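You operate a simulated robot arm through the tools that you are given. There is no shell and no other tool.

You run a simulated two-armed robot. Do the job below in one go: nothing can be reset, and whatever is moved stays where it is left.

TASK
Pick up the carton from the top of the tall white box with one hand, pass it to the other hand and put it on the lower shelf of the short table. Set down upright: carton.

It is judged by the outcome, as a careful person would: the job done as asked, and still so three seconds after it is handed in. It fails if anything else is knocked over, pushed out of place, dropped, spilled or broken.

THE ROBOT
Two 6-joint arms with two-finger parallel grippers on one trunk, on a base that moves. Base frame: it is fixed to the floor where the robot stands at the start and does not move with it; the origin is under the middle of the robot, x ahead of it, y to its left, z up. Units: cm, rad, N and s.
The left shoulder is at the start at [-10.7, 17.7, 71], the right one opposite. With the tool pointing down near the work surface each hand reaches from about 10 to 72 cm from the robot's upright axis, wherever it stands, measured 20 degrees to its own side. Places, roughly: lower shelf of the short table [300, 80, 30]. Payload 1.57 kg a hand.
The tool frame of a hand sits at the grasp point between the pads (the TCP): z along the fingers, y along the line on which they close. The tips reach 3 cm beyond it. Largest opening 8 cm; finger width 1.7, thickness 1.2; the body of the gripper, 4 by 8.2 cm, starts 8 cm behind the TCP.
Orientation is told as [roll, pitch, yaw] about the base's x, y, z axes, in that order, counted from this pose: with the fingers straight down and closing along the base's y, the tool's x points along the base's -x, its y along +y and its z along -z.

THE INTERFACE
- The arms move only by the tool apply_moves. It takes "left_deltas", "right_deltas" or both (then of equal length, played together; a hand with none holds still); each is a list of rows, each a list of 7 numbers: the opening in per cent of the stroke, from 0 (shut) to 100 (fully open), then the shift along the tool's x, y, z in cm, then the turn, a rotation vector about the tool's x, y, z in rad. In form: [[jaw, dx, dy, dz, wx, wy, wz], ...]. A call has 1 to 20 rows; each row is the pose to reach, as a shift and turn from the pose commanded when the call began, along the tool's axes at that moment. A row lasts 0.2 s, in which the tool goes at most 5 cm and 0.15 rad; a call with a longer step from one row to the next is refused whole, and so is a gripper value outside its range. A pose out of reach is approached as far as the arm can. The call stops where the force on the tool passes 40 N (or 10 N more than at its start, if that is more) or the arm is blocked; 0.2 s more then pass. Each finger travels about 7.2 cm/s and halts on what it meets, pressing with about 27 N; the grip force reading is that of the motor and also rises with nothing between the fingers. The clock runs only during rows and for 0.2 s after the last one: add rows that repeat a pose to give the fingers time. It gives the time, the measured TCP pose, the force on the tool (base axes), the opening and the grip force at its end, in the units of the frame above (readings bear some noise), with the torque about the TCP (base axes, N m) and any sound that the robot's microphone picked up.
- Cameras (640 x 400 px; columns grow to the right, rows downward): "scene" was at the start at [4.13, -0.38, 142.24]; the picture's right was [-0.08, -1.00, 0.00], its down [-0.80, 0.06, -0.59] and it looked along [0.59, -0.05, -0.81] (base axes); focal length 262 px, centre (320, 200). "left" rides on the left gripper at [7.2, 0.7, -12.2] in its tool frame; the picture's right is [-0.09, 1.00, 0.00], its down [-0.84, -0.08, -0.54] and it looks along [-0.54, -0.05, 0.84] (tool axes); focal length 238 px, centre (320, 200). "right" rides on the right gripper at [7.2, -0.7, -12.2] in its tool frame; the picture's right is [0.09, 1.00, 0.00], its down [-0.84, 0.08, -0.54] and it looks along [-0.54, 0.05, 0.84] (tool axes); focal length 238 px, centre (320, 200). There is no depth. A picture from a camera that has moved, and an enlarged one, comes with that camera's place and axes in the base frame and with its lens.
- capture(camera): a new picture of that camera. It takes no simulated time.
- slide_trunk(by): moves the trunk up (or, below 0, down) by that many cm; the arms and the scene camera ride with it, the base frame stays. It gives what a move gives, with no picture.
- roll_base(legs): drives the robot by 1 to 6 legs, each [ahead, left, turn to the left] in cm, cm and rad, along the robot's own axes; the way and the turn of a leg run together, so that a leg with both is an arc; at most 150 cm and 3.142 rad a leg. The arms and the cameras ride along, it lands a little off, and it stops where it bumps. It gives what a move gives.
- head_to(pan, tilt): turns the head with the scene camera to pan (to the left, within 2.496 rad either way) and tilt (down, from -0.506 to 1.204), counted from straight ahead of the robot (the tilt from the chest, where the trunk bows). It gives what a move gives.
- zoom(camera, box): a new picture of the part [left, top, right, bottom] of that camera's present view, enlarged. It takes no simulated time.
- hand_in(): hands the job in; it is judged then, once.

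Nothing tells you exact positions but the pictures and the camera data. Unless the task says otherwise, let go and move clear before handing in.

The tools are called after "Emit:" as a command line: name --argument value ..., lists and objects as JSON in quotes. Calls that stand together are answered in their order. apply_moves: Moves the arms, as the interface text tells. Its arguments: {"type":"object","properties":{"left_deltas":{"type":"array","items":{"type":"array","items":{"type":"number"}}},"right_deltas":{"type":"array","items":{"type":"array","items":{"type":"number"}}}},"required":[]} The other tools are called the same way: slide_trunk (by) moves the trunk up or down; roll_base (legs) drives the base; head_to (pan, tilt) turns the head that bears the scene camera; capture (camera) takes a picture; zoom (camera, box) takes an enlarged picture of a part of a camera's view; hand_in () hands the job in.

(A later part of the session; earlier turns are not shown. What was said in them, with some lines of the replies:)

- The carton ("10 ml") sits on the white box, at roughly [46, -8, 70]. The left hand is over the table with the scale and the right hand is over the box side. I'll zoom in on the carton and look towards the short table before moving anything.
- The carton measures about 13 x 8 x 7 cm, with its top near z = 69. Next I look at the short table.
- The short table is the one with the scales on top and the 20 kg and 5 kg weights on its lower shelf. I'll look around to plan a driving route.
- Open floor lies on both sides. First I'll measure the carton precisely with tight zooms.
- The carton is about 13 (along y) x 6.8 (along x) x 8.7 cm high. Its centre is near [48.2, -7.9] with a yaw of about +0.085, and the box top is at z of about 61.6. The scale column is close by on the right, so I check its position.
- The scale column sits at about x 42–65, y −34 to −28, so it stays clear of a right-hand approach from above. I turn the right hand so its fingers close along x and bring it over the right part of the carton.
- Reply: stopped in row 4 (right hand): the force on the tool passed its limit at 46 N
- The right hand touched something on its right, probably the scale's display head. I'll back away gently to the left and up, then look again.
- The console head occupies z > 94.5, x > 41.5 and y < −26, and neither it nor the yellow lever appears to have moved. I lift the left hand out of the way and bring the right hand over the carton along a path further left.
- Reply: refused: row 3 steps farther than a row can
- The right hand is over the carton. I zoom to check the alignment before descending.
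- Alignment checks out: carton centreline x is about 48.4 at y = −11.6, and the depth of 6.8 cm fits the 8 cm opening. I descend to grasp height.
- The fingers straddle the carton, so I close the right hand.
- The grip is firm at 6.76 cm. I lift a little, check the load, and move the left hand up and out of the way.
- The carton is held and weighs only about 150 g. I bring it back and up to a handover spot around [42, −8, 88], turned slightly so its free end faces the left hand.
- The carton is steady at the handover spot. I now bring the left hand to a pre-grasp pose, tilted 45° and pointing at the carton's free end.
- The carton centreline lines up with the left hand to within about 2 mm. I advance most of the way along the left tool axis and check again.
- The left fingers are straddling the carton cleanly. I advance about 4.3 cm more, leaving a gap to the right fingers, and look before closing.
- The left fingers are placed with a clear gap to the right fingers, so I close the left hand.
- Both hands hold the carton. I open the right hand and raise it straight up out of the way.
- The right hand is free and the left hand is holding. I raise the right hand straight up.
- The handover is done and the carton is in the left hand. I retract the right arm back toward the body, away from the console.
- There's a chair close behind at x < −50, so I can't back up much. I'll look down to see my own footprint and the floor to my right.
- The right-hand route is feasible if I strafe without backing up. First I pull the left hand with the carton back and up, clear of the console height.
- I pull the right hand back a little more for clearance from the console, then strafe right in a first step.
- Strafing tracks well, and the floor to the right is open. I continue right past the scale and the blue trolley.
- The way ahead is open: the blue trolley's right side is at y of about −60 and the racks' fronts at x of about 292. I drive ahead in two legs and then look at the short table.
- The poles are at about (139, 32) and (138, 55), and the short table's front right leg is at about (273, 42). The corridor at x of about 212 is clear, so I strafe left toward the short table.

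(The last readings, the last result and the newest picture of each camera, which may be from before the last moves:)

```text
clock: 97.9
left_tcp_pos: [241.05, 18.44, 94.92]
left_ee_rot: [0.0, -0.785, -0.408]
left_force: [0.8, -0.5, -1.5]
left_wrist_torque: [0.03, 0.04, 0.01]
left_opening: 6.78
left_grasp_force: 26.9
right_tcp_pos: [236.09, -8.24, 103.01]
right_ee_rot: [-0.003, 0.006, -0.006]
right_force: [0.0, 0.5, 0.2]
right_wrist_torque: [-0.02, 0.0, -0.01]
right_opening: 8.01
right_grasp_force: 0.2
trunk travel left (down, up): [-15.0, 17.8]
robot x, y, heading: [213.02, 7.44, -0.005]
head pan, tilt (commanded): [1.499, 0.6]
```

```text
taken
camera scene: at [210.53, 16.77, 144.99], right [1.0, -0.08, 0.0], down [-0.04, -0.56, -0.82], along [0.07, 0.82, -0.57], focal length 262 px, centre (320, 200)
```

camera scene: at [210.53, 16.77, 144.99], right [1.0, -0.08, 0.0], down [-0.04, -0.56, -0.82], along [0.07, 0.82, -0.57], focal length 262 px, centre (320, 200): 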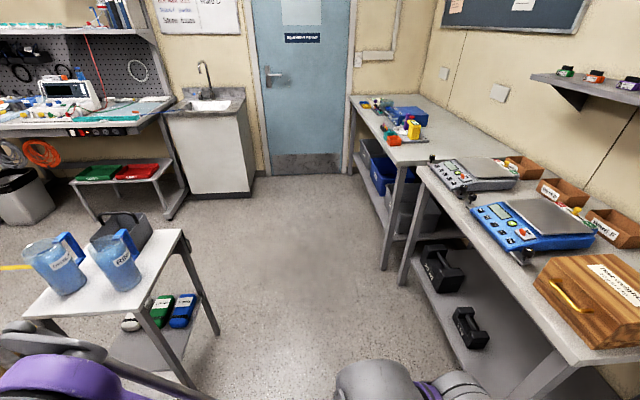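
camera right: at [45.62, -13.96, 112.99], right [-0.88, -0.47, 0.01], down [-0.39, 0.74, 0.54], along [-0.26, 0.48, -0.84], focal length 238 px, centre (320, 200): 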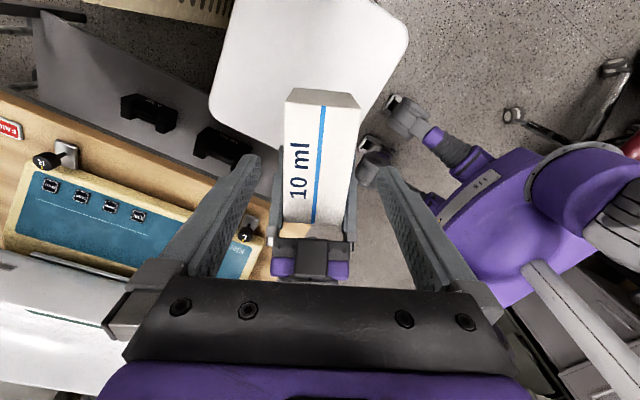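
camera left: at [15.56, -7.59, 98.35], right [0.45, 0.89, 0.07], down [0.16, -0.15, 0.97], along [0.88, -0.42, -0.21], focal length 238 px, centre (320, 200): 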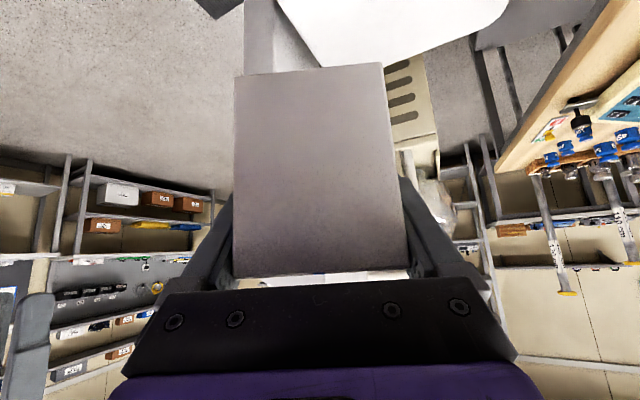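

I now have the geometry of the short table. The top's front edge is at x of about 274 and it spans y 41–142 at z of about 78. The lower shelf is at z of about 30 with its front edge near x = 275. The 5 kg weight occupies y 68–83, so the free spot is around y = 56. I align the robot and lower the trunk.

Emit:
roll_base --legs '[[0, 27, 0.006]]'

Emit:
slide_trunk --by -12

Emit:
head_to --pan 0.25 --tilt 0.85

Emit:
capture --camera "scene"

Emit:
capture --camera "left"

Emit:
capture --camera "right"

```text
clock: 100.9
left_tcp_pos: [241.04, 45.92, 94.84]
left_ee_rot: [0.0, -0.786, -0.397]
left_force: [-0.2, 1.2, -1.3]
left_wrist_torque: [0.0, 0.01, -0.01]
left_opening: 6.78
left_grasp_force: 26.8
right_tcp_pos: [236.47, 19.04, 103.13]
right_ee_rot: [-0.003, 0.004, 0.005]
right_force: [-0.9, -1.1, -0.5]
right_wrist_torque: [0.01, -0.01, 0.01]
right_opening: 8.04
right_grasp_force: 0.1
trunk travel left (down, up): [-15.0, 17.8]
robot x, y, heading: [213.01, 34.96, 0.003]
head pan, tilt (commanded): [1.499, 0.6]
```

```text
clock: 102.4
left_tcp_pos: [241.4, 45.7, 82.82]
left_ee_rot: [0.001, -0.782, -0.395]
left_force: [-0.2, -0.4, -2.0]
left_wrist_torque: [0.0, 0.04, 0.0]
left_opening: 6.8
left_grasp_force: 26.9
right_tcp_pos: [236.22, 19.1, 91.1]
right_ee_rot: [-0.004, 0.006, 0.006]
right_force: [-0.6, 0.3, 0.1]
right_wrist_torque: [0.01, -0.01, 0.0]
right_opening: 8.0
right_grasp_force: 0.0
trunk travel left (down, up): [-3.0, 29.8]
robot x, y, heading: [212.82, 34.71, -0.001]
head pan, tilt (commanded): [1.499, 0.6]
```

```text
clock: 103.8
left_tcp_pos: [241.31, 45.81, 82.94]
left_ee_rot: [0.001, -0.781, -0.395]
left_force: [0.1, -0.5, -2.5]
left_wrist_torque: [0.0, 0.04, -0.01]
left_opening: 6.81
left_grasp_force: 27.0
right_tcp_pos: [236.26, 19.11, 90.95]
right_ee_rot: [-0.003, 0.005, 0.004]
right_force: [0.0, 0.2, 0.9]
right_wrist_torque: [-0.01, 0.0, 0.01]
right_opening: 8.0
right_grasp_force: 0.1
trunk travel left (down, up): [-3.0, 29.8]
robot x, y, heading: [212.86, 34.85, 0.005]
head pan, tilt (commanded): [0.25, 0.85]
```

```text
taken
camera scene: at [221.17, 36.91, 129.99], right [0.25, -0.97, 0.0], down [-0.73, -0.19, -0.66], along [0.64, 0.17, -0.75], focal length 262 px, centre (320, 200)
```

scene: 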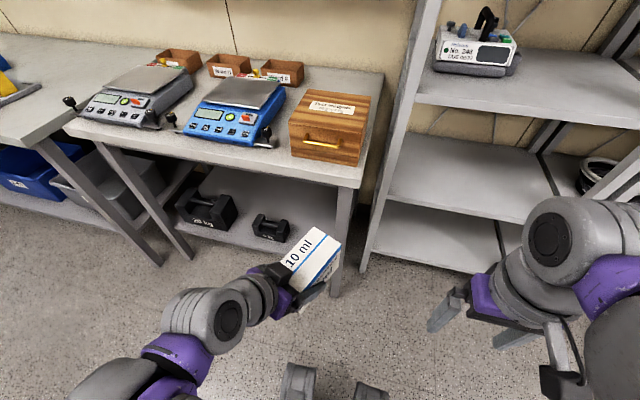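

```text
taken
camera left: at [228.93, 51.81, 86.34], right [0.44, 0.89, 0.06], down [0.17, -0.15, 0.97], along [0.88, -0.42, -0.22], focal length 238 px, centre (320, 200)
```

left: 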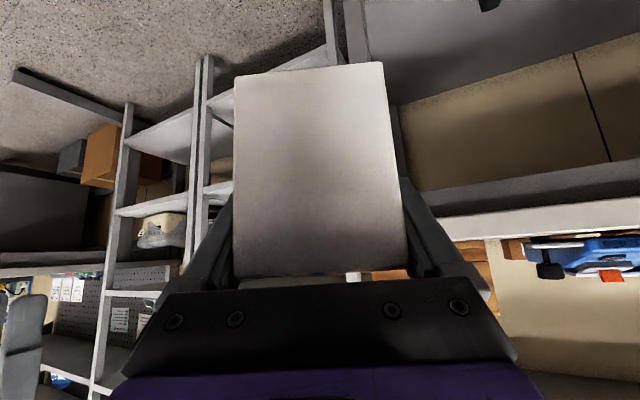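

```text
taken
camera right: at [229.21, 18.37, 103.22], right [-0.1, 1.0, 0.0], down [0.84, 0.08, 0.54], along [0.54, 0.05, -0.84], focal length 238 px, centre (320, 200)
```

right: 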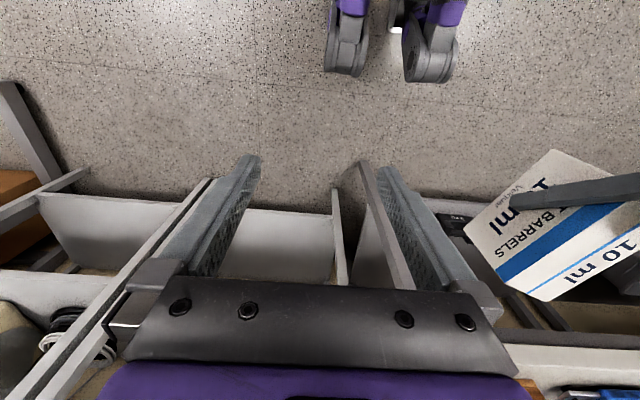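

Emit:
zoom --camera "scene" --box '[160, 150, 380, 310]'

```text
2.50 times, centred on (270, 230) of scene
camera zoom: at [221.17, 36.91, 129.99], right [0.25, -0.97, 0.0], down [-0.73, -0.19, -0.66], along [0.64, 0.17, -0.75], focal length 654 px, centre (445, 125)
```

zoom: 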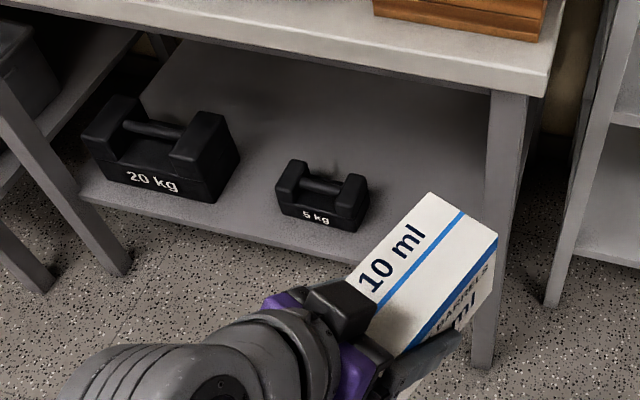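

The shelf front edge is at x of about 273 and z of about 30. The right leg spans y 40–45 and the 5 kg weight starts at y of about 67.5, so I'll target a carton centre near (288, 56). I square the left hand forward and lower it in front of the table.

Emit:
apply_moves --left_deltas '[[0, 1.4, 1.74, 2.64, -0.035, 0, -0.035], [0, 2.81, 3.48, 5.28, -0.07, 0, -0.07], [0, 4.22, 5.22, 7.91, -0.104, 0, -0.105], [0, 5.62, 6.96, 10.55, -0.139, 0, -0.14], [0, 7.03, 8.7, 13.19, -0.174, 0, -0.175], [0, 8.43, 10.44, 15.83, -0.209, 0, -0.21], [0, 9.84, 12.18, 18.46, -0.243, 0, -0.245], [0, 11.24, 13.92, 21.1, -0.278, 0, -0.281], [0, 11.24, 13.92, 21.1, -0.278, 0, -0.281]]'

Emit:
capture --camera "scene"

Emit:
capture --camera "left"

```text
clock: 105.8
left_tcp_pos: [253.25, 56.11, 59.91]
left_ee_rot: [-0.002, -0.782, -0.001]
left_force: [-0.6, 0.6, -1.2]
left_wrist_torque: [0.0, 0.03, -0.01]
left_opening: 6.8
left_grasp_force: 27.1
right_tcp_pos: [236.28, 18.97, 91.04]
right_ee_rot: [-0.003, 0.005, 0.005]
right_force: [-0.4, 0.2, -0.1]
right_wrist_torque: [0.02, -0.01, 0.02]
right_opening: 7.98
right_grasp_force: 0.0
trunk travel left (down, up): [-3.0, 29.8]
robot x, y, heading: [213.14, 34.8, -0.001]
head pan, tilt (commanded): [0.25, 0.85]
```

```text
taken
camera scene: at [221.15, 36.9, 129.99], right [0.25, -0.97, 0.0], down [-0.73, -0.19, -0.66], along [0.64, 0.17, -0.75], focal length 262 px, centre (320, 200)
```

scene: 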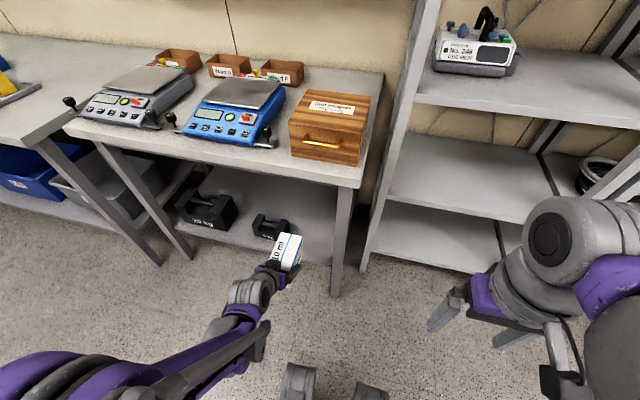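

```text
taken
camera left: at [239.42, 56.86, 63.52], right [0.07, 1.0, 0.06], down [0.21, -0.08, 0.97], along [0.97, -0.05, -0.22], focal length 238 px, centre (320, 200)
```

left: 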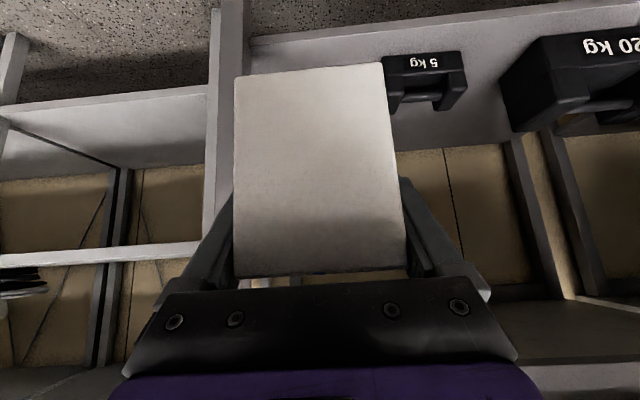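

Emit:
zoom --camera "left" --box '[200, 0, 520, 160]'

Emit:
zoom --camera "scene" --box '[220, 180, 380, 300]'

```text
2.00 times, centred on (360, 80) of left
camera zoom: at [239.42, 56.86, 63.52], right [0.07, 1.0, 0.06], down [0.21, -0.08, 0.97], along [0.97, -0.05, -0.22], focal length 477 px, centre (240, 440)
```

zoom: 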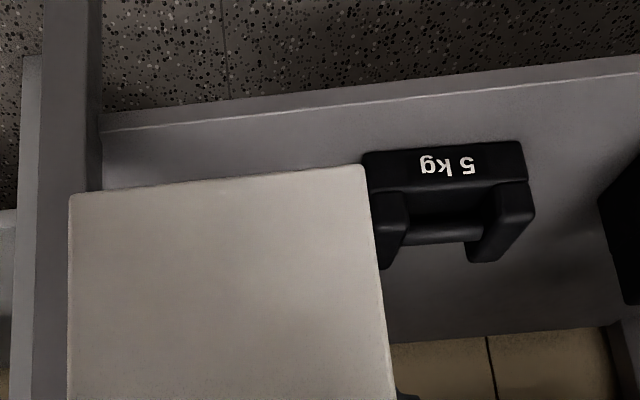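

```text
3.33 times, centred on (300, 240) of scene
camera zoom: at [221.15, 36.9, 129.99], right [0.25, -0.97, 0.0], down [-0.73, -0.19, -0.66], along [0.64, 0.17, -0.75], focal length 872 px, centre (387, 67)
```

zoom: 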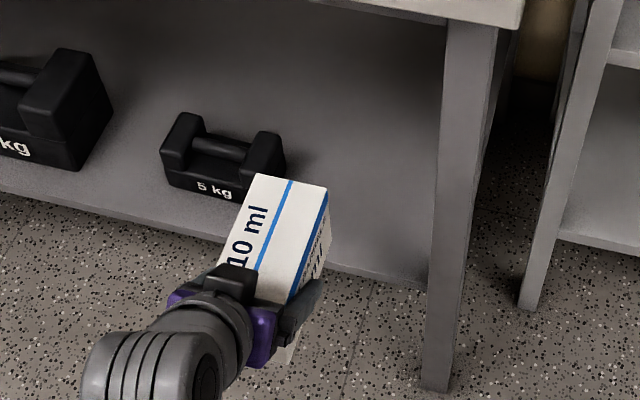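

The shelf surface may be slightly lower than 30, perhaps 26–28. I lower the hand further in front of the table and measure it at a shallower angle.

Emit:
apply_moves --left_deltas '[[0, 1.76, 0, 1.78, 0, 0, 0], [0, 3.52, 0, 3.55, 0, 0, 0], [0, 5.28, 0, 5.32, 0, 0, 0], [0, 7.04, 0, 7.1, 0, 0, 0], [0, 8.8, 0, 8.87, 0, 0, 0], [0, 10.57, 0, 10.64, 0, 0, 0], [0, 12.0, 0, 12.0, 0, 0, 0], [0, 12.0, 0, 12.0, 0, 0, 0]]'

Emit:
capture --camera "scene"

Emit:
capture --camera "left"

```text
clock: 107.6
left_tcp_pos: [257.67, 56.13, 46.96]
left_ee_rot: [-0.003, -0.781, 0.0]
left_force: [0.2, -0.8, -2.7]
left_wrist_torque: [-0.05, 0.07, -0.04]
left_opening: 6.76
left_grasp_force: 27.0
left hand out of reach, approached as far as the arm can: row 4, 5, 6, 7, 8
right_tcp_pos: [236.37, 19.22, 90.95]
right_ee_rot: [-0.003, 0.003, 0.006]
right_force: [0.4, 0.4, -0.6]
right_wrist_torque: [0.05, 0.0, -0.03]
right_opening: 8.01
right_grasp_force: 0.0
trunk travel left (down, up): [-3.0, 29.8]
robot x, y, heading: [213.13, 34.76, 0.006]
head pan, tilt (commanded): [0.25, 0.85]
```

```text
taken
camera scene: at [221.16, 36.91, 129.99], right [0.25, -0.97, 0.0], down [-0.73, -0.19, -0.66], along [0.64, 0.17, -0.75], focal length 262 px, centre (320, 200)
```

scene: 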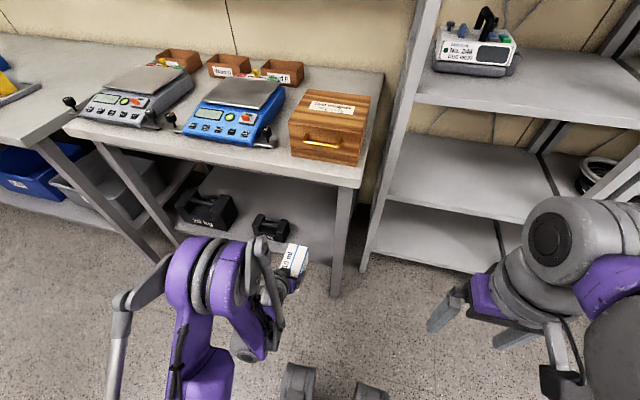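

```text
taken
camera left: at [243.82, 56.93, 50.34], right [0.07, 1.0, 0.06], down [0.21, -0.08, 0.97], along [0.97, -0.05, -0.22], focal length 238 px, centre (320, 200)
```

left: 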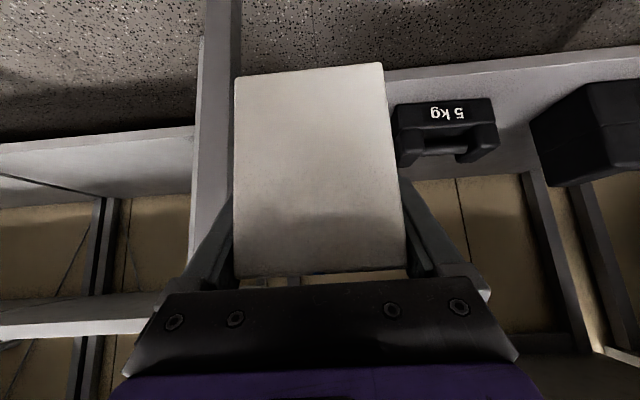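

The arm folded near its limit so close to the body. I back out slightly, up and forward, and check where the commanded pose ends up.

Emit:
apply_moves --left_deltas '[[0, -2.4, 0, 0, 0, 0, 0], [0, -4.8, 0, 0, 0, 0, 0], [0, -7.07, 0, 0, 0, 0, 0], [0, -7.07, 0, 0, 0, 0, 0]]'

Emit:
capture --camera "scene"

```text
clock: 108.6
left_tcp_pos: [262.68, 56.11, 51.99]
left_ee_rot: [-0.002, -0.78, -0.001]
left_force: [0.6, 0.3, -2.3]
left_wrist_torque: [0.04, 0.03, 0.0]
left_opening: 6.8
left_grasp_force: 27.4
right_tcp_pos: [236.36, 19.12, 90.99]
right_ee_rot: [-0.004, 0.005, 0.006]
right_force: [0.2, -0.4, -0.3]
right_wrist_torque: [0.0, -0.02, 0.03]
right_opening: 8.0
right_grasp_force: 0.1
trunk travel left (down, up): [-3.0, 29.8]
robot x, y, heading: [213.1, 34.82, 0.0]
head pan, tilt (commanded): [0.25, 0.85]
```

```text
taken
camera scene: at [221.18, 36.91, 129.99], right [0.25, -0.97, 0.0], down [-0.73, -0.19, -0.66], along [0.64, 0.17, -0.75], focal length 262 px, centre (320, 200)
```

scene: 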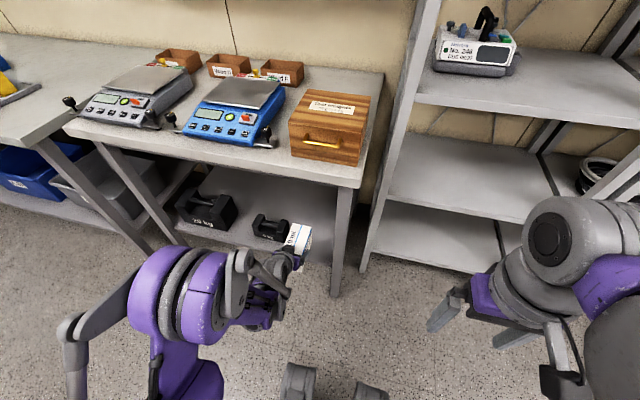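

The commanded pose follows the reached one, which is good. I lower to about z = 45 here and see what the arm allows.

Emit:
apply_moves --left_deltas '[[0, 1.4, 0, 1.42, 0, 0, 0], [0, 2.8, 0, 2.84, 0, 0, 0], [0, 4.2, 0, 4.26, 0, 0, 0], [0, 4.9, 0, 4.97, 0, 0, 0], [0, 4.9, 0, 4.97, 0, 0, 0]]'

Emit:
capture --camera "left"

Emit:
zoom --camera "left" --box '[180, 0, 520, 200]'

Emit:
capture --camera "scene"

```text
clock: 109.8
left_tcp_pos: [262.48, 56.11, 45.08]
left_ee_rot: [-0.002, -0.781, 0.0]
left_force: [0.0, -0.4, -2.2]
left_wrist_torque: [0.03, 0.04, 0.02]
left_opening: 6.78
left_grasp_force: 26.8
right_tcp_pos: [236.34, 18.97, 90.98]
right_ee_rot: [-0.005, 0.007, 0.006]
right_force: [0.0, 0.3, 0.2]
right_wrist_torque: [-0.02, -0.03, 0.02]
right_opening: 8.01
right_grasp_force: 0.0
trunk travel left (down, up): [-3.0, 29.8]
robot x, y, heading: [213.38, 34.5, 0.001]
head pan, tilt (commanded): [0.25, 0.85]
```

```text
taken
camera left: at [248.81, 56.87, 48.56], right [0.07, 1.0, 0.06], down [0.21, -0.08, 0.97], along [0.97, -0.05, -0.22], focal length 238 px, centre (320, 200)
```

left: 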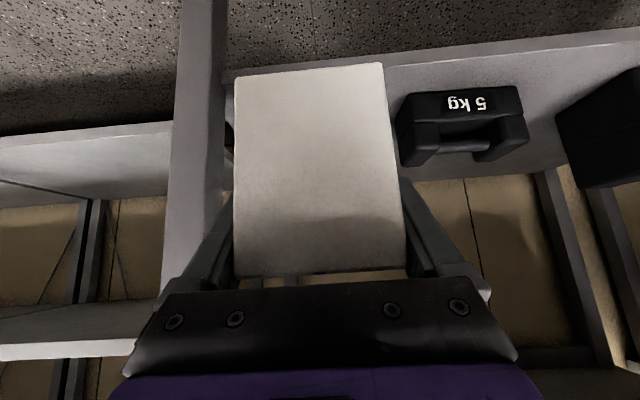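

```text
1.88 times, centred on (350, 100) of left
camera zoom: at [248.81, 56.87, 48.56], right [0.07, 1.0, 0.06], down [0.21, -0.08, 0.97], along [0.97, -0.05, -0.22], focal length 449 px, centre (264, 388)
```

zoom: 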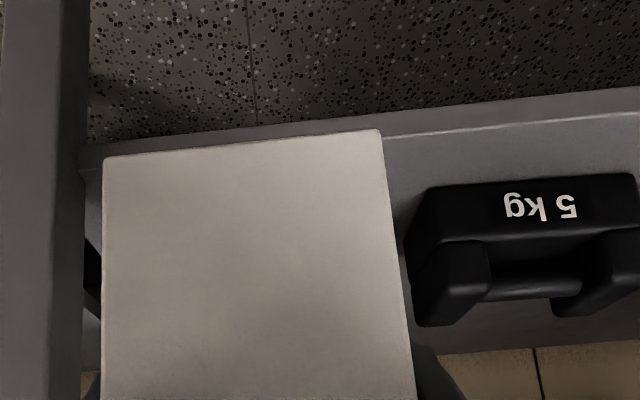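

```text
taken
camera scene: at [221.17, 36.91, 129.99], right [0.25, -0.97, 0.0], down [-0.73, -0.19, -0.66], along [0.64, 0.17, -0.75], focal length 262 px, centre (320, 200)
```

scene: 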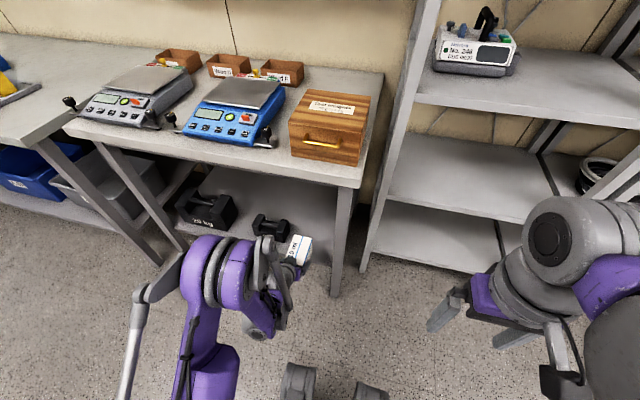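

The shelf surface is at z of about 27.3 and its front edge at x of about 273.4. The arm still has reach from here, so I extend the carton in under the tabletop at a safe height.

Emit:
apply_moves --left_deltas '[[0, -1.47, 0, 2.34, 0, 0, 0], [0, -2.93, 0, 4.68, 0, 0, 0], [0, -4.4, 0, 7.01, 0, 0, 0], [0, -5.87, 0, 9.35, 0, 0, 0], [0, -7.33, 0, 11.69, 0, 0, 0], [0, -8.8, 0, 14.03, 0, 0, 0], [0, -10.26, 0, 16.36, 0, 0, 0], [0, -11.73, 0, 18.7, 0, 0, 0], [0, -11.73, 0, 18.7, 0, 0, 0]]'

Emit:
capture --camera "left"

Emit:
capture --camera "scene"

```text
clock: 111.8
left_tcp_pos: [284.13, 56.07, 39.8]
left_ee_rot: [-0.003, -0.78, 0.001]
left_force: [0.1, -0.3, -2.9]
left_wrist_torque: [0.03, 0.04, 0.05]
left_opening: 6.77
left_grasp_force: 26.9
right_tcp_pos: [236.38, 19.08, 91.05]
right_ee_rot: [-0.004, 0.006, 0.005]
right_force: [-0.3, -1.2, -0.2]
right_wrist_torque: [0.0, 0.04, -0.04]
right_opening: 8.02
right_grasp_force: 0.0
trunk travel left (down, up): [-3.0, 29.8]
robot x, y, heading: [213.21, 34.86, 0.005]
head pan, tilt (commanded): [0.25, 0.85]
```

```text
taken
camera left: at [270.35, 56.86, 43.46], right [0.07, 1.0, 0.06], down [0.21, -0.08, 0.97], along [0.97, -0.05, -0.22], focal length 238 px, centre (320, 200)
```

left: 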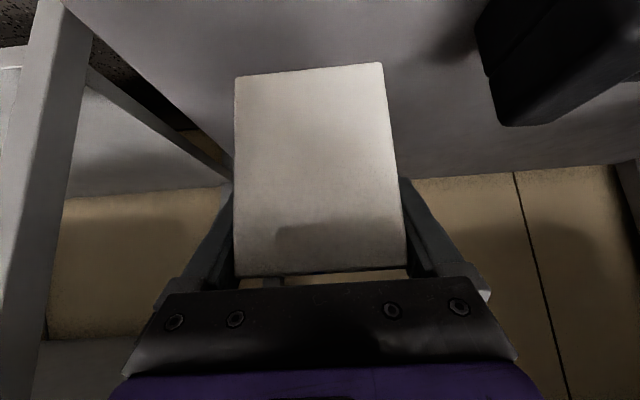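

```text
taken
camera scene: at [221.18, 36.91, 129.99], right [0.25, -0.97, 0.0], down [-0.73, -0.19, -0.66], along [0.64, 0.17, -0.75], focal length 262 px, centre (320, 200)
```

scene: 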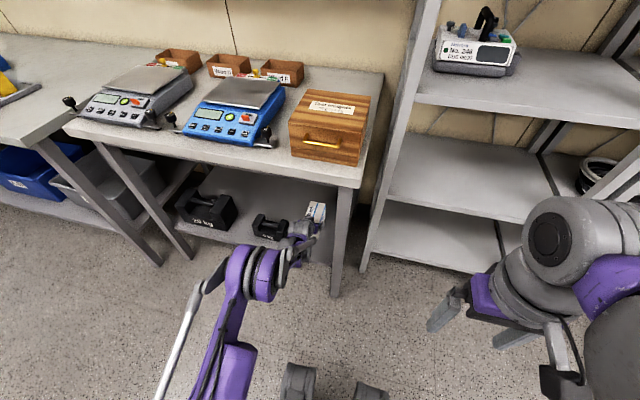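

The carton is over the free spot, clear of the leg and the weight. I lower it gently in steps.

Emit:
apply_moves --left_deltas '[[0, 1.0, 0, 1.0, 0, 0, 0], [0, 2.0, 0, 2.0, 0, 0, 0], [0, 3.0, 0, 3.0, 0, 0, 0], [0, 3.87, 0, 3.91, 0, 0, 0], [0, 3.87, 0, 3.91, 0, 0, 0]]'

Emit:
capture --camera "left"

Emit:
zoom --camera "scene" --box '[230, 170, 370, 290]'

```text
clock: 113.0
left_tcp_pos: [284.03, 56.06, 34.41]
left_ee_rot: [-0.001, -0.779, -0.001]
left_force: [-1.0, -0.3, -2.6]
left_wrist_torque: [0.03, 0.03, 0.0]
left_opening: 6.79
left_grasp_force: 27.0
right_tcp_pos: [236.34, 19.2, 91.03]
right_ee_rot: [-0.003, 0.005, 0.007]
right_force: [0.5, 0.1, -0.1]
right_wrist_torque: [-0.05, -0.02, 0.0]
right_opening: 8.03
right_grasp_force: 0.1
trunk travel left (down, up): [-3.0, 29.8]
robot x, y, heading: [213.02, 34.42, 0.007]
head pan, tilt (commanded): [0.25, 0.85]
```

```text
taken
camera left: at [270.27, 56.88, 37.93], right [0.07, 1.0, 0.06], down [0.21, -0.08, 0.97], along [0.97, -0.05, -0.22], focal length 238 px, centre (320, 200)
```

left: 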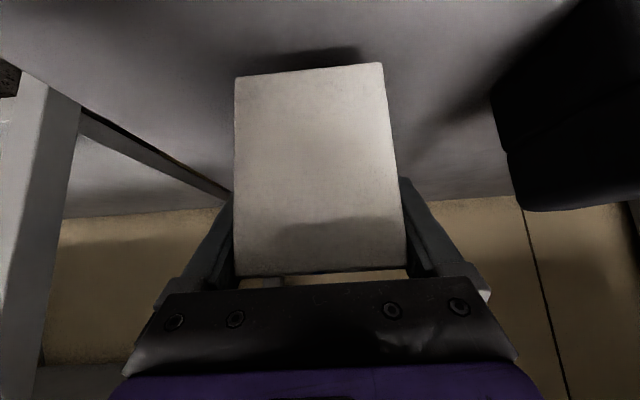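

```text
3.33 times, centred on (300, 230) of scene
camera zoom: at [221.18, 36.91, 129.99], right [0.25, -0.97, 0.0], down [-0.73, -0.19, -0.66], along [0.64, 0.17, -0.75], focal length 872 px, centre (387, 100)
```

zoom: 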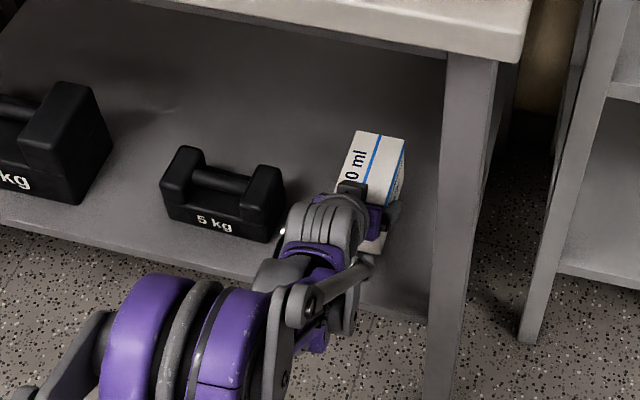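

Emit:
apply_moves --left_deltas '[[0, 0.35, 0, 0.36, 0, 0, 0], [0, 0.7, 0, 0.71, 0, 0, 0], [0, 0.7, 0, 0.71, 0, 0, 0]]'

Emit:
capture --camera "left"

```text
clock: 113.8
left_tcp_pos: [283.99, 56.04, 33.33]
left_ee_rot: [-0.001, -0.78, 0.0]
left_force: [-0.3, 0.3, -1.4]
left_wrist_torque: [0.0, 0.05, 0.01]
left_opening: 6.77
left_grasp_force: 26.8
right_tcp_pos: [236.4, 19.13, 90.98]
right_ee_rot: [-0.003, 0.005, 0.006]
right_force: [-0.1, -0.2, 0.1]
right_wrist_torque: [0.02, -0.02, -0.01]
right_opening: 7.99
right_grasp_force: 0.1
trunk travel left (down, up): [-3.0, 29.8]
robot x, y, heading: [213.15, 34.85, 0.003]
head pan, tilt (commanded): [0.25, 0.85]
```

```text
taken
camera left: at [270.27, 56.87, 36.95], right [0.07, 1.0, 0.06], down [0.21, -0.08, 0.97], along [0.97, -0.05, -0.22], focal length 238 px, centre (320, 200)
```

left: 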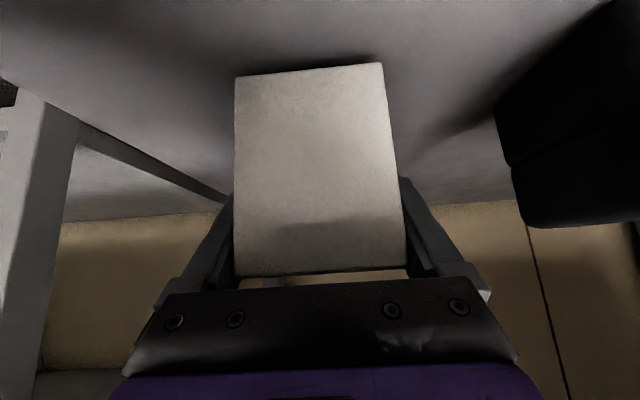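

Nearly down, with the shadow closing on the carton base. I continue in smaller steps and watch the force.

Emit:
apply_moves --left_deltas '[[0, 0.18, 0, 0.18, 0, 0, 0], [0, 0.35, 0, 0.35, 0, 0, 0], [0, 0.35, 0, 0.35, 0, 0, 0]]'

Emit:
capture --camera "left"

```text
clock: 114.6
left_tcp_pos: [284.04, 56.13, 32.99]
left_ee_rot: [-0.002, -0.781, 0.003]
left_force: [-0.4, 0.4, -2.5]
left_wrist_torque: [-0.02, 0.06, 0.01]
left_opening: 6.78
left_grasp_force: 26.8
right_tcp_pos: [236.41, 19.05, 91.03]
right_ee_rot: [-0.004, 0.003, 0.006]
right_force: [0.2, 0.6, 1.0]
right_wrist_torque: [-0.03, -0.04, 0.01]
right_opening: 8.0
right_grasp_force: 0.2
trunk travel left (down, up): [-3.0, 29.8]
robot x, y, heading: [213.21, 34.7, -0.001]
head pan, tilt (commanded): [0.25, 0.85]
```

```text
taken
camera left: at [270.31, 56.86, 36.5], right [0.07, 1.0, 0.06], down [0.21, -0.08, 0.97], along [0.97, -0.05, -0.22], focal length 238 px, centre (320, 200)
```

left: 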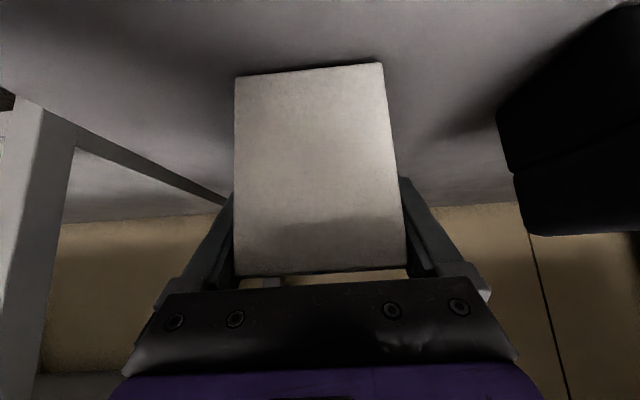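

Emit:
apply_moves --left_deltas '[[0, 0.14, 0, 0.14, 0, 0, 0], [0, 0.28, 0, 0.28, 0, 0, 0], [0, 0.28, 0, 0.28, 0, 0, 0]]'

Emit:
zoom --camera "left" --box '[200, 20, 440, 170]'

```text
clock: 115.4
left_tcp_pos: [284.13, 56.09, 32.77]
left_ee_rot: [0.0, -0.783, 0.0]
left_force: [-2.3, -0.5, 12.1]
left_wrist_torque: [0.24, -0.98, -0.01]
left_opening: 6.8
left_grasp_force: 27.1
right_tcp_pos: [236.25, 18.96, 91.01]
right_ee_rot: [-0.003, 0.003, 0.006]
right_force: [-0.1, -0.6, 0.4]
right_wrist_torque: [-0.02, 0.01, -0.01]
right_opening: 8.0
right_grasp_force: 0.1
trunk travel left (down, up): [-3.0, 29.8]
robot x, y, heading: [213.06, 34.58, -0.003]
head pan, tilt (commanded): [0.25, 0.85]
```

```text
2.67 times, centred on (320, 95) of left
camera zoom: at [270.28, 56.84, 36.16], right [0.07, 1.0, 0.06], down [0.21, -0.08, 0.97], along [0.98, -0.05, -0.21], focal length 636 px, centre (320, 480)
```

zoom: 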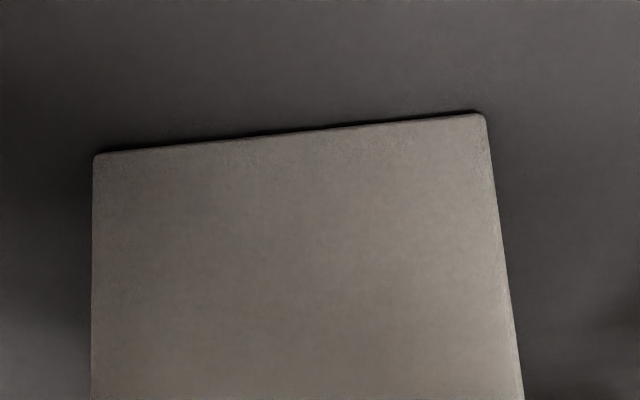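

The front end has touched with 12 N. I ease off a millimetre, level the pitch slightly, and then release slowly.

Emit:
apply_moves --left_deltas '[[0, -0.1, 0, -0.1, 0, -0.008, 0], [0, -0.1, 0, -0.1, 0, -0.008, 0]]'

Emit:
zoom --camera "left" --box '[200, 20, 440, 170]'

```text
clock: 116.0
left_tcp_pos: [284.14, 56.07, 32.67]
left_ee_rot: [-0.002, -0.787, 0.001]
left_force: [0.2, -0.3, -1.7]
left_wrist_torque: [-0.04, 0.06, 0.02]
left_opening: 6.76
left_grasp_force: 26.8
right_tcp_pos: [236.31, 19.17, 90.98]
right_ee_rot: [-0.004, 0.006, 0.004]
right_force: [-0.1, -0.7, 0.7]
right_wrist_torque: [0.05, 0.01, 0.04]
right_opening: 7.99
right_grasp_force: 0.1
trunk travel left (down, up): [-3.0, 29.8]
robot x, y, heading: [212.81, 34.78, 0.004]
head pan, tilt (commanded): [0.25, 0.85]
```

```text
2.67 times, centred on (320, 95) of left
camera zoom: at [270.3, 56.88, 36.07], right [0.07, 1.0, 0.06], down [0.21, -0.08, 0.98], along [0.98, -0.05, -0.21], focal length 636 px, centre (320, 480)
```

zoom: 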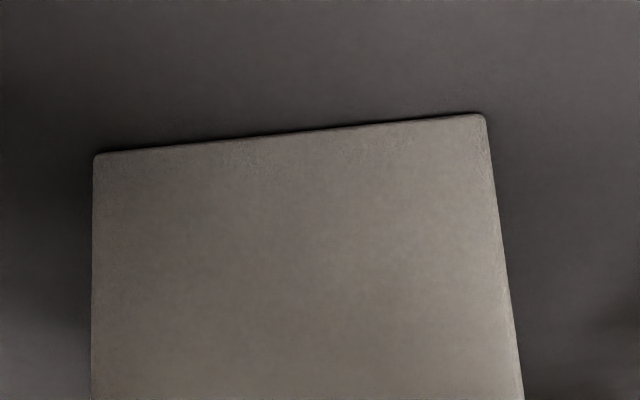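

Emit:
apply_moves --left_deltas '[[0, 0.06, 0, 0.06, 0, 0, 0], [0, 0.06, 0, 0.06, 0, 0, 0]]'

```text
clock: 116.6
left_tcp_pos: [284.09, 55.96, 32.72]
left_ee_rot: [0.001, -0.791, 0.0]
left_force: [-1.0, 1.6, 3.9]
left_wrist_torque: [0.2, 0.3, -0.08]
left_opening: 6.81
left_grasp_force: 26.5
right_tcp_pos: [236.26, 19.06, 91.12]
right_ee_rot: [-0.003, 0.006, 0.005]
right_force: [-0.2, 0.5, -1.3]
right_wrist_torque: [0.02, 0.0, -0.01]
right_opening: 7.99
right_grasp_force: 0.0
trunk travel left (down, up): [-3.0, 29.8]
robot x, y, heading: [212.8, 34.4, 0.004]
head pan, tilt (commanded): [0.25, 0.85]
```

The carton is resting lightly and level on the shelf. I open the left hand.

Emit:
apply_moves --left_deltas '[[86, 0, 0, 0, 0, 0, 0], [92, 0, 0, 0, 0, 0, 0], [100, 0, 0, 0, 0, 0, 0], [100, 0, 0, 0, 0, 0, 0]]'

Emit:
capture --camera "left"

Emit:
zoom --camera "scene" --box '[230, 170, 370, 290]'

```text
clock: 117.6
left_tcp_pos: [284.07, 55.99, 32.61]
left_ee_rot: [-0.002, -0.789, 0.0]
left_force: [-0.4, 0.2, -0.5]
left_wrist_torque: [0.02, 0.0, 0.02]
left_opening: 8.02
left_grasp_force: 0.2
right_tcp_pos: [236.34, 18.99, 90.96]
right_ee_rot: [-0.003, 0.006, 0.005]
right_force: [0.6, 0.2, 0.2]
right_wrist_torque: [0.04, 0.04, -0.04]
right_opening: 8.01
right_grasp_force: 0.1
trunk travel left (down, up): [-3.0, 29.8]
robot x, y, heading: [212.93, 34.86, 0.005]
head pan, tilt (commanded): [0.25, 0.85]
```

```text
taken
camera left: at [270.3, 56.84, 36.02], right [0.07, 1.0, 0.06], down [0.21, -0.08, 0.98], along [0.98, -0.05, -0.21], focal length 238 px, centre (320, 200)
```

left: 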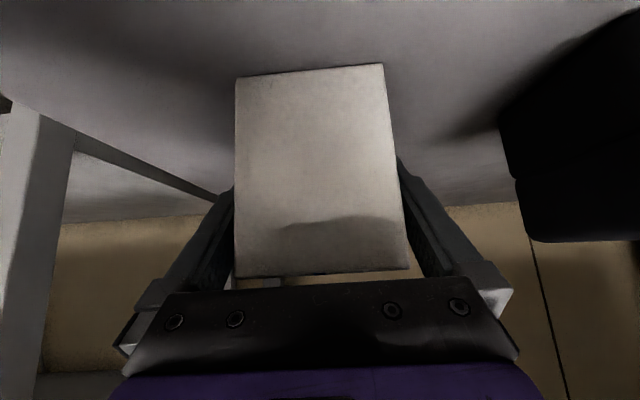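

```text
3.33 times, centred on (300, 230) of scene
camera zoom: at [221.17, 36.9, 129.99], right [0.25, -0.97, 0.0], down [-0.73, -0.19, -0.66], along [0.64, 0.17, -0.75], focal length 872 px, centre (387, 100)
```

zoom: 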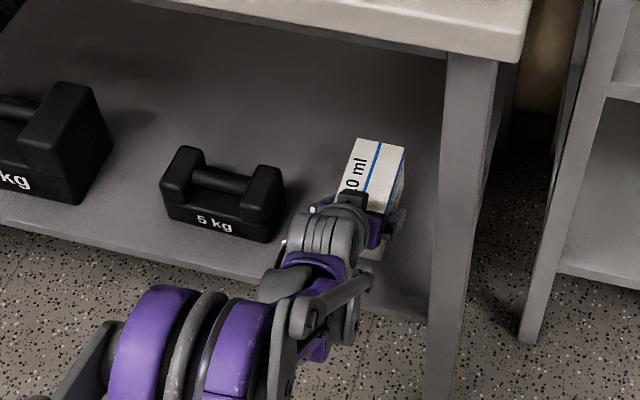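

Emit:
zoom --camera "left" --box '[200, 130, 440, 290]'

```text
2.50 times, centred on (320, 210) of left
camera zoom: at [270.3, 56.84, 36.02], right [0.07, 1.0, 0.06], down [0.21, -0.08, 0.98], along [0.98, -0.05, -0.21], focal length 596 px, centre (320, 175)
```

zoom: 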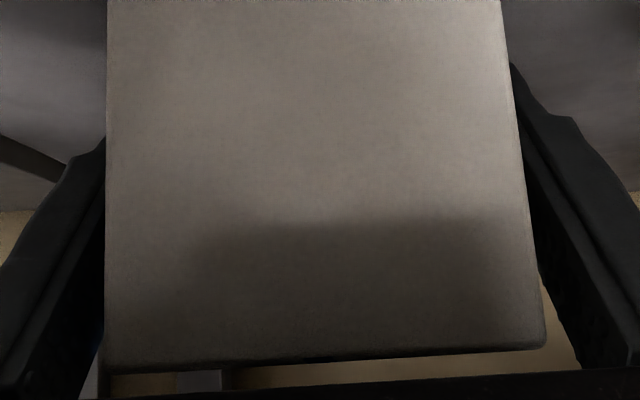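

The fingers are clear on both sides. I withdraw the hand straight back along its own axis.

Emit:
apply_moves --left_deltas '[[100, 0, 0, -0.8, 0, 0, 0], [100, 0, 0, -1.8, 0, 0, 0], [100, 0, 0, -3, 0, 0, 0], [100, 0, 0, -4.5, 0, 0, 0], [100, 0, 0, -6.5, 0, 0, 0], [100, 0, 0, -9, 0, 0, 0], [100, 0, 0, -11.5, 0, 0, 0], [100, 0, 0, -14, 0, 0, 0], [100, 0, 0, -14, 0, 0, 0]]'

Emit:
capture --camera "left"

Emit:
capture --camera "scene"

```text
clock: 119.6
left_tcp_pos: [274.05, 56.05, 42.48]
left_ee_rot: [-0.001, -0.789, -0.002]
left_force: [-0.6, -0.2, 0.2]
left_wrist_torque: [0.02, 0.01, -0.01]
left_opening: 7.97
left_grasp_force: 0.1
right_tcp_pos: [236.31, 19.07, 91.02]
right_ee_rot: [-0.003, 0.006, 0.005]
right_force: [-0.4, -0.2, -0.5]
right_wrist_torque: [0.02, 0.02, -0.02]
right_opening: 8.0
right_grasp_force: 0.0
trunk travel left (down, up): [-3.0, 29.8]
robot x, y, heading: [212.86, 34.75, 0.003]
head pan, tilt (commanded): [0.25, 0.85]
```

```text
taken
camera left: at [260.25, 56.83, 45.91], right [0.07, 1.0, 0.06], down [0.21, -0.08, 0.98], along [0.98, -0.05, -0.21], focal length 238 px, centre (320, 200)
```

left: 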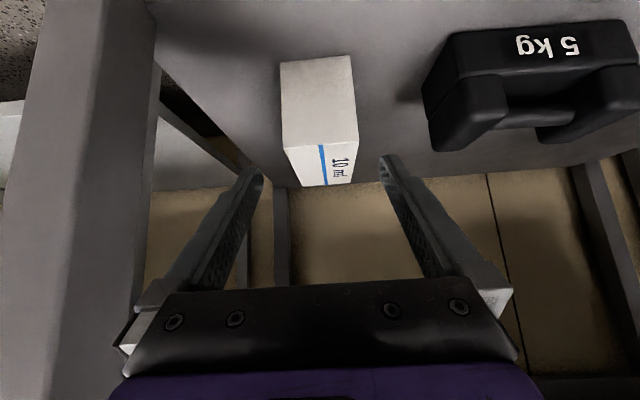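

```text
taken
camera scene: at [221.17, 36.91, 129.99], right [0.25, -0.97, 0.0], down [-0.73, -0.19, -0.66], along [0.64, 0.17, -0.75], focal length 262 px, centre (320, 200)
```

scene: 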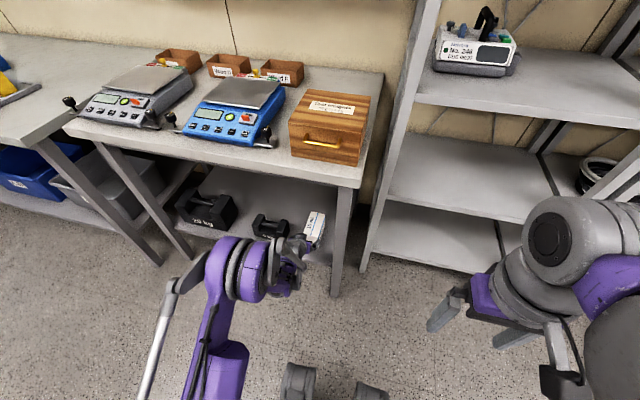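

The carton stands upright on the shelf, clear of the leg and weights. I bring the left hand fully out from under the table and take a final look.

Emit:
apply_moves --left_deltas '[[100, 1.4, 0, -2.48, 0, 0, 0], [100, 2.81, 0, -4.96, 0, 0, 0], [100, 4.21, 0, -7.44, 0, 0, 0], [100, 5.62, 0, -9.92, 0, 0, 0], [100, 5.62, 0, -9.92, 0, 0, 0]]'

Emit:
capture --camera "left"

Emit:
zoom --camera "scene" --box '[200, 150, 380, 300]'

```text
clock: 120.8
left_tcp_pos: [263.26, 55.99, 45.47]
left_ee_rot: [-0.003, -0.79, 0.001]
left_force: [0.1, -0.4, 0.1]
left_wrist_torque: [0.05, 0.0, -0.03]
left_opening: 7.98
left_grasp_force: 0.1
right_tcp_pos: [236.28, 19.04, 90.95]
right_ee_rot: [-0.003, 0.005, 0.006]
right_force: [0.0, -0.3, -0.1]
right_wrist_torque: [-0.03, 0.01, 0.01]
right_opening: 8.0
right_grasp_force: 0.1
trunk travel left (down, up): [-3.0, 29.8]
robot x, y, heading: [213.09, 35.01, 0.004]
head pan, tilt (commanded): [0.25, 0.85]
```

```text
taken
camera left: at [249.46, 56.8, 48.91], right [0.07, 1.0, 0.06], down [0.21, -0.08, 0.98], along [0.98, -0.05, -0.21], focal length 238 px, centre (320, 200)
```

left: 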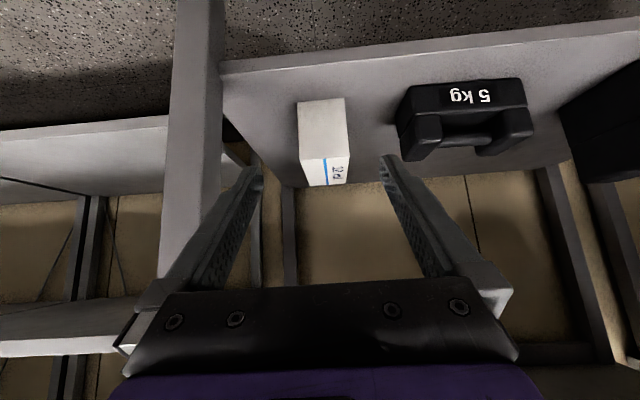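

```text
2.67 times, centred on (290, 225) of scene
camera zoom: at [221.17, 36.9, 129.99], right [0.25, -0.97, 0.0], down [-0.73, -0.19, -0.66], along [0.64, 0.17, -0.75], focal length 698 px, centre (400, 133)
```

zoom: 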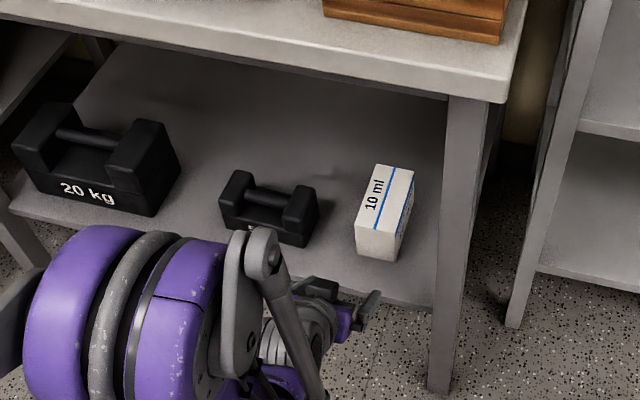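

The carton stands upright on the lower shelf of the short table, well back from the edge, and I have let go. Both hands are clear and the neighbouring weights and leg were not touched, so I hand in the job.

Emit:
hand_in

```text
The job is handed in.
```

The carton is on the lower shelf of the short table, standing upright and a few centimetres in from the front edge. I've handed the job in. The right hand picked it up from the white box and passed it to the left hand, which put it down. Both hands are empty and clear.

Early on, before the carton was picked up, the right hand bumped the scale's console hard enough to trip the 46 N force stop. I backed off at once. Pictures taken before and after show the console column and its yellow lever in the same place. I noticed no other unplanned contact, and in the last pictures the weights beside the carton look undisturbed.
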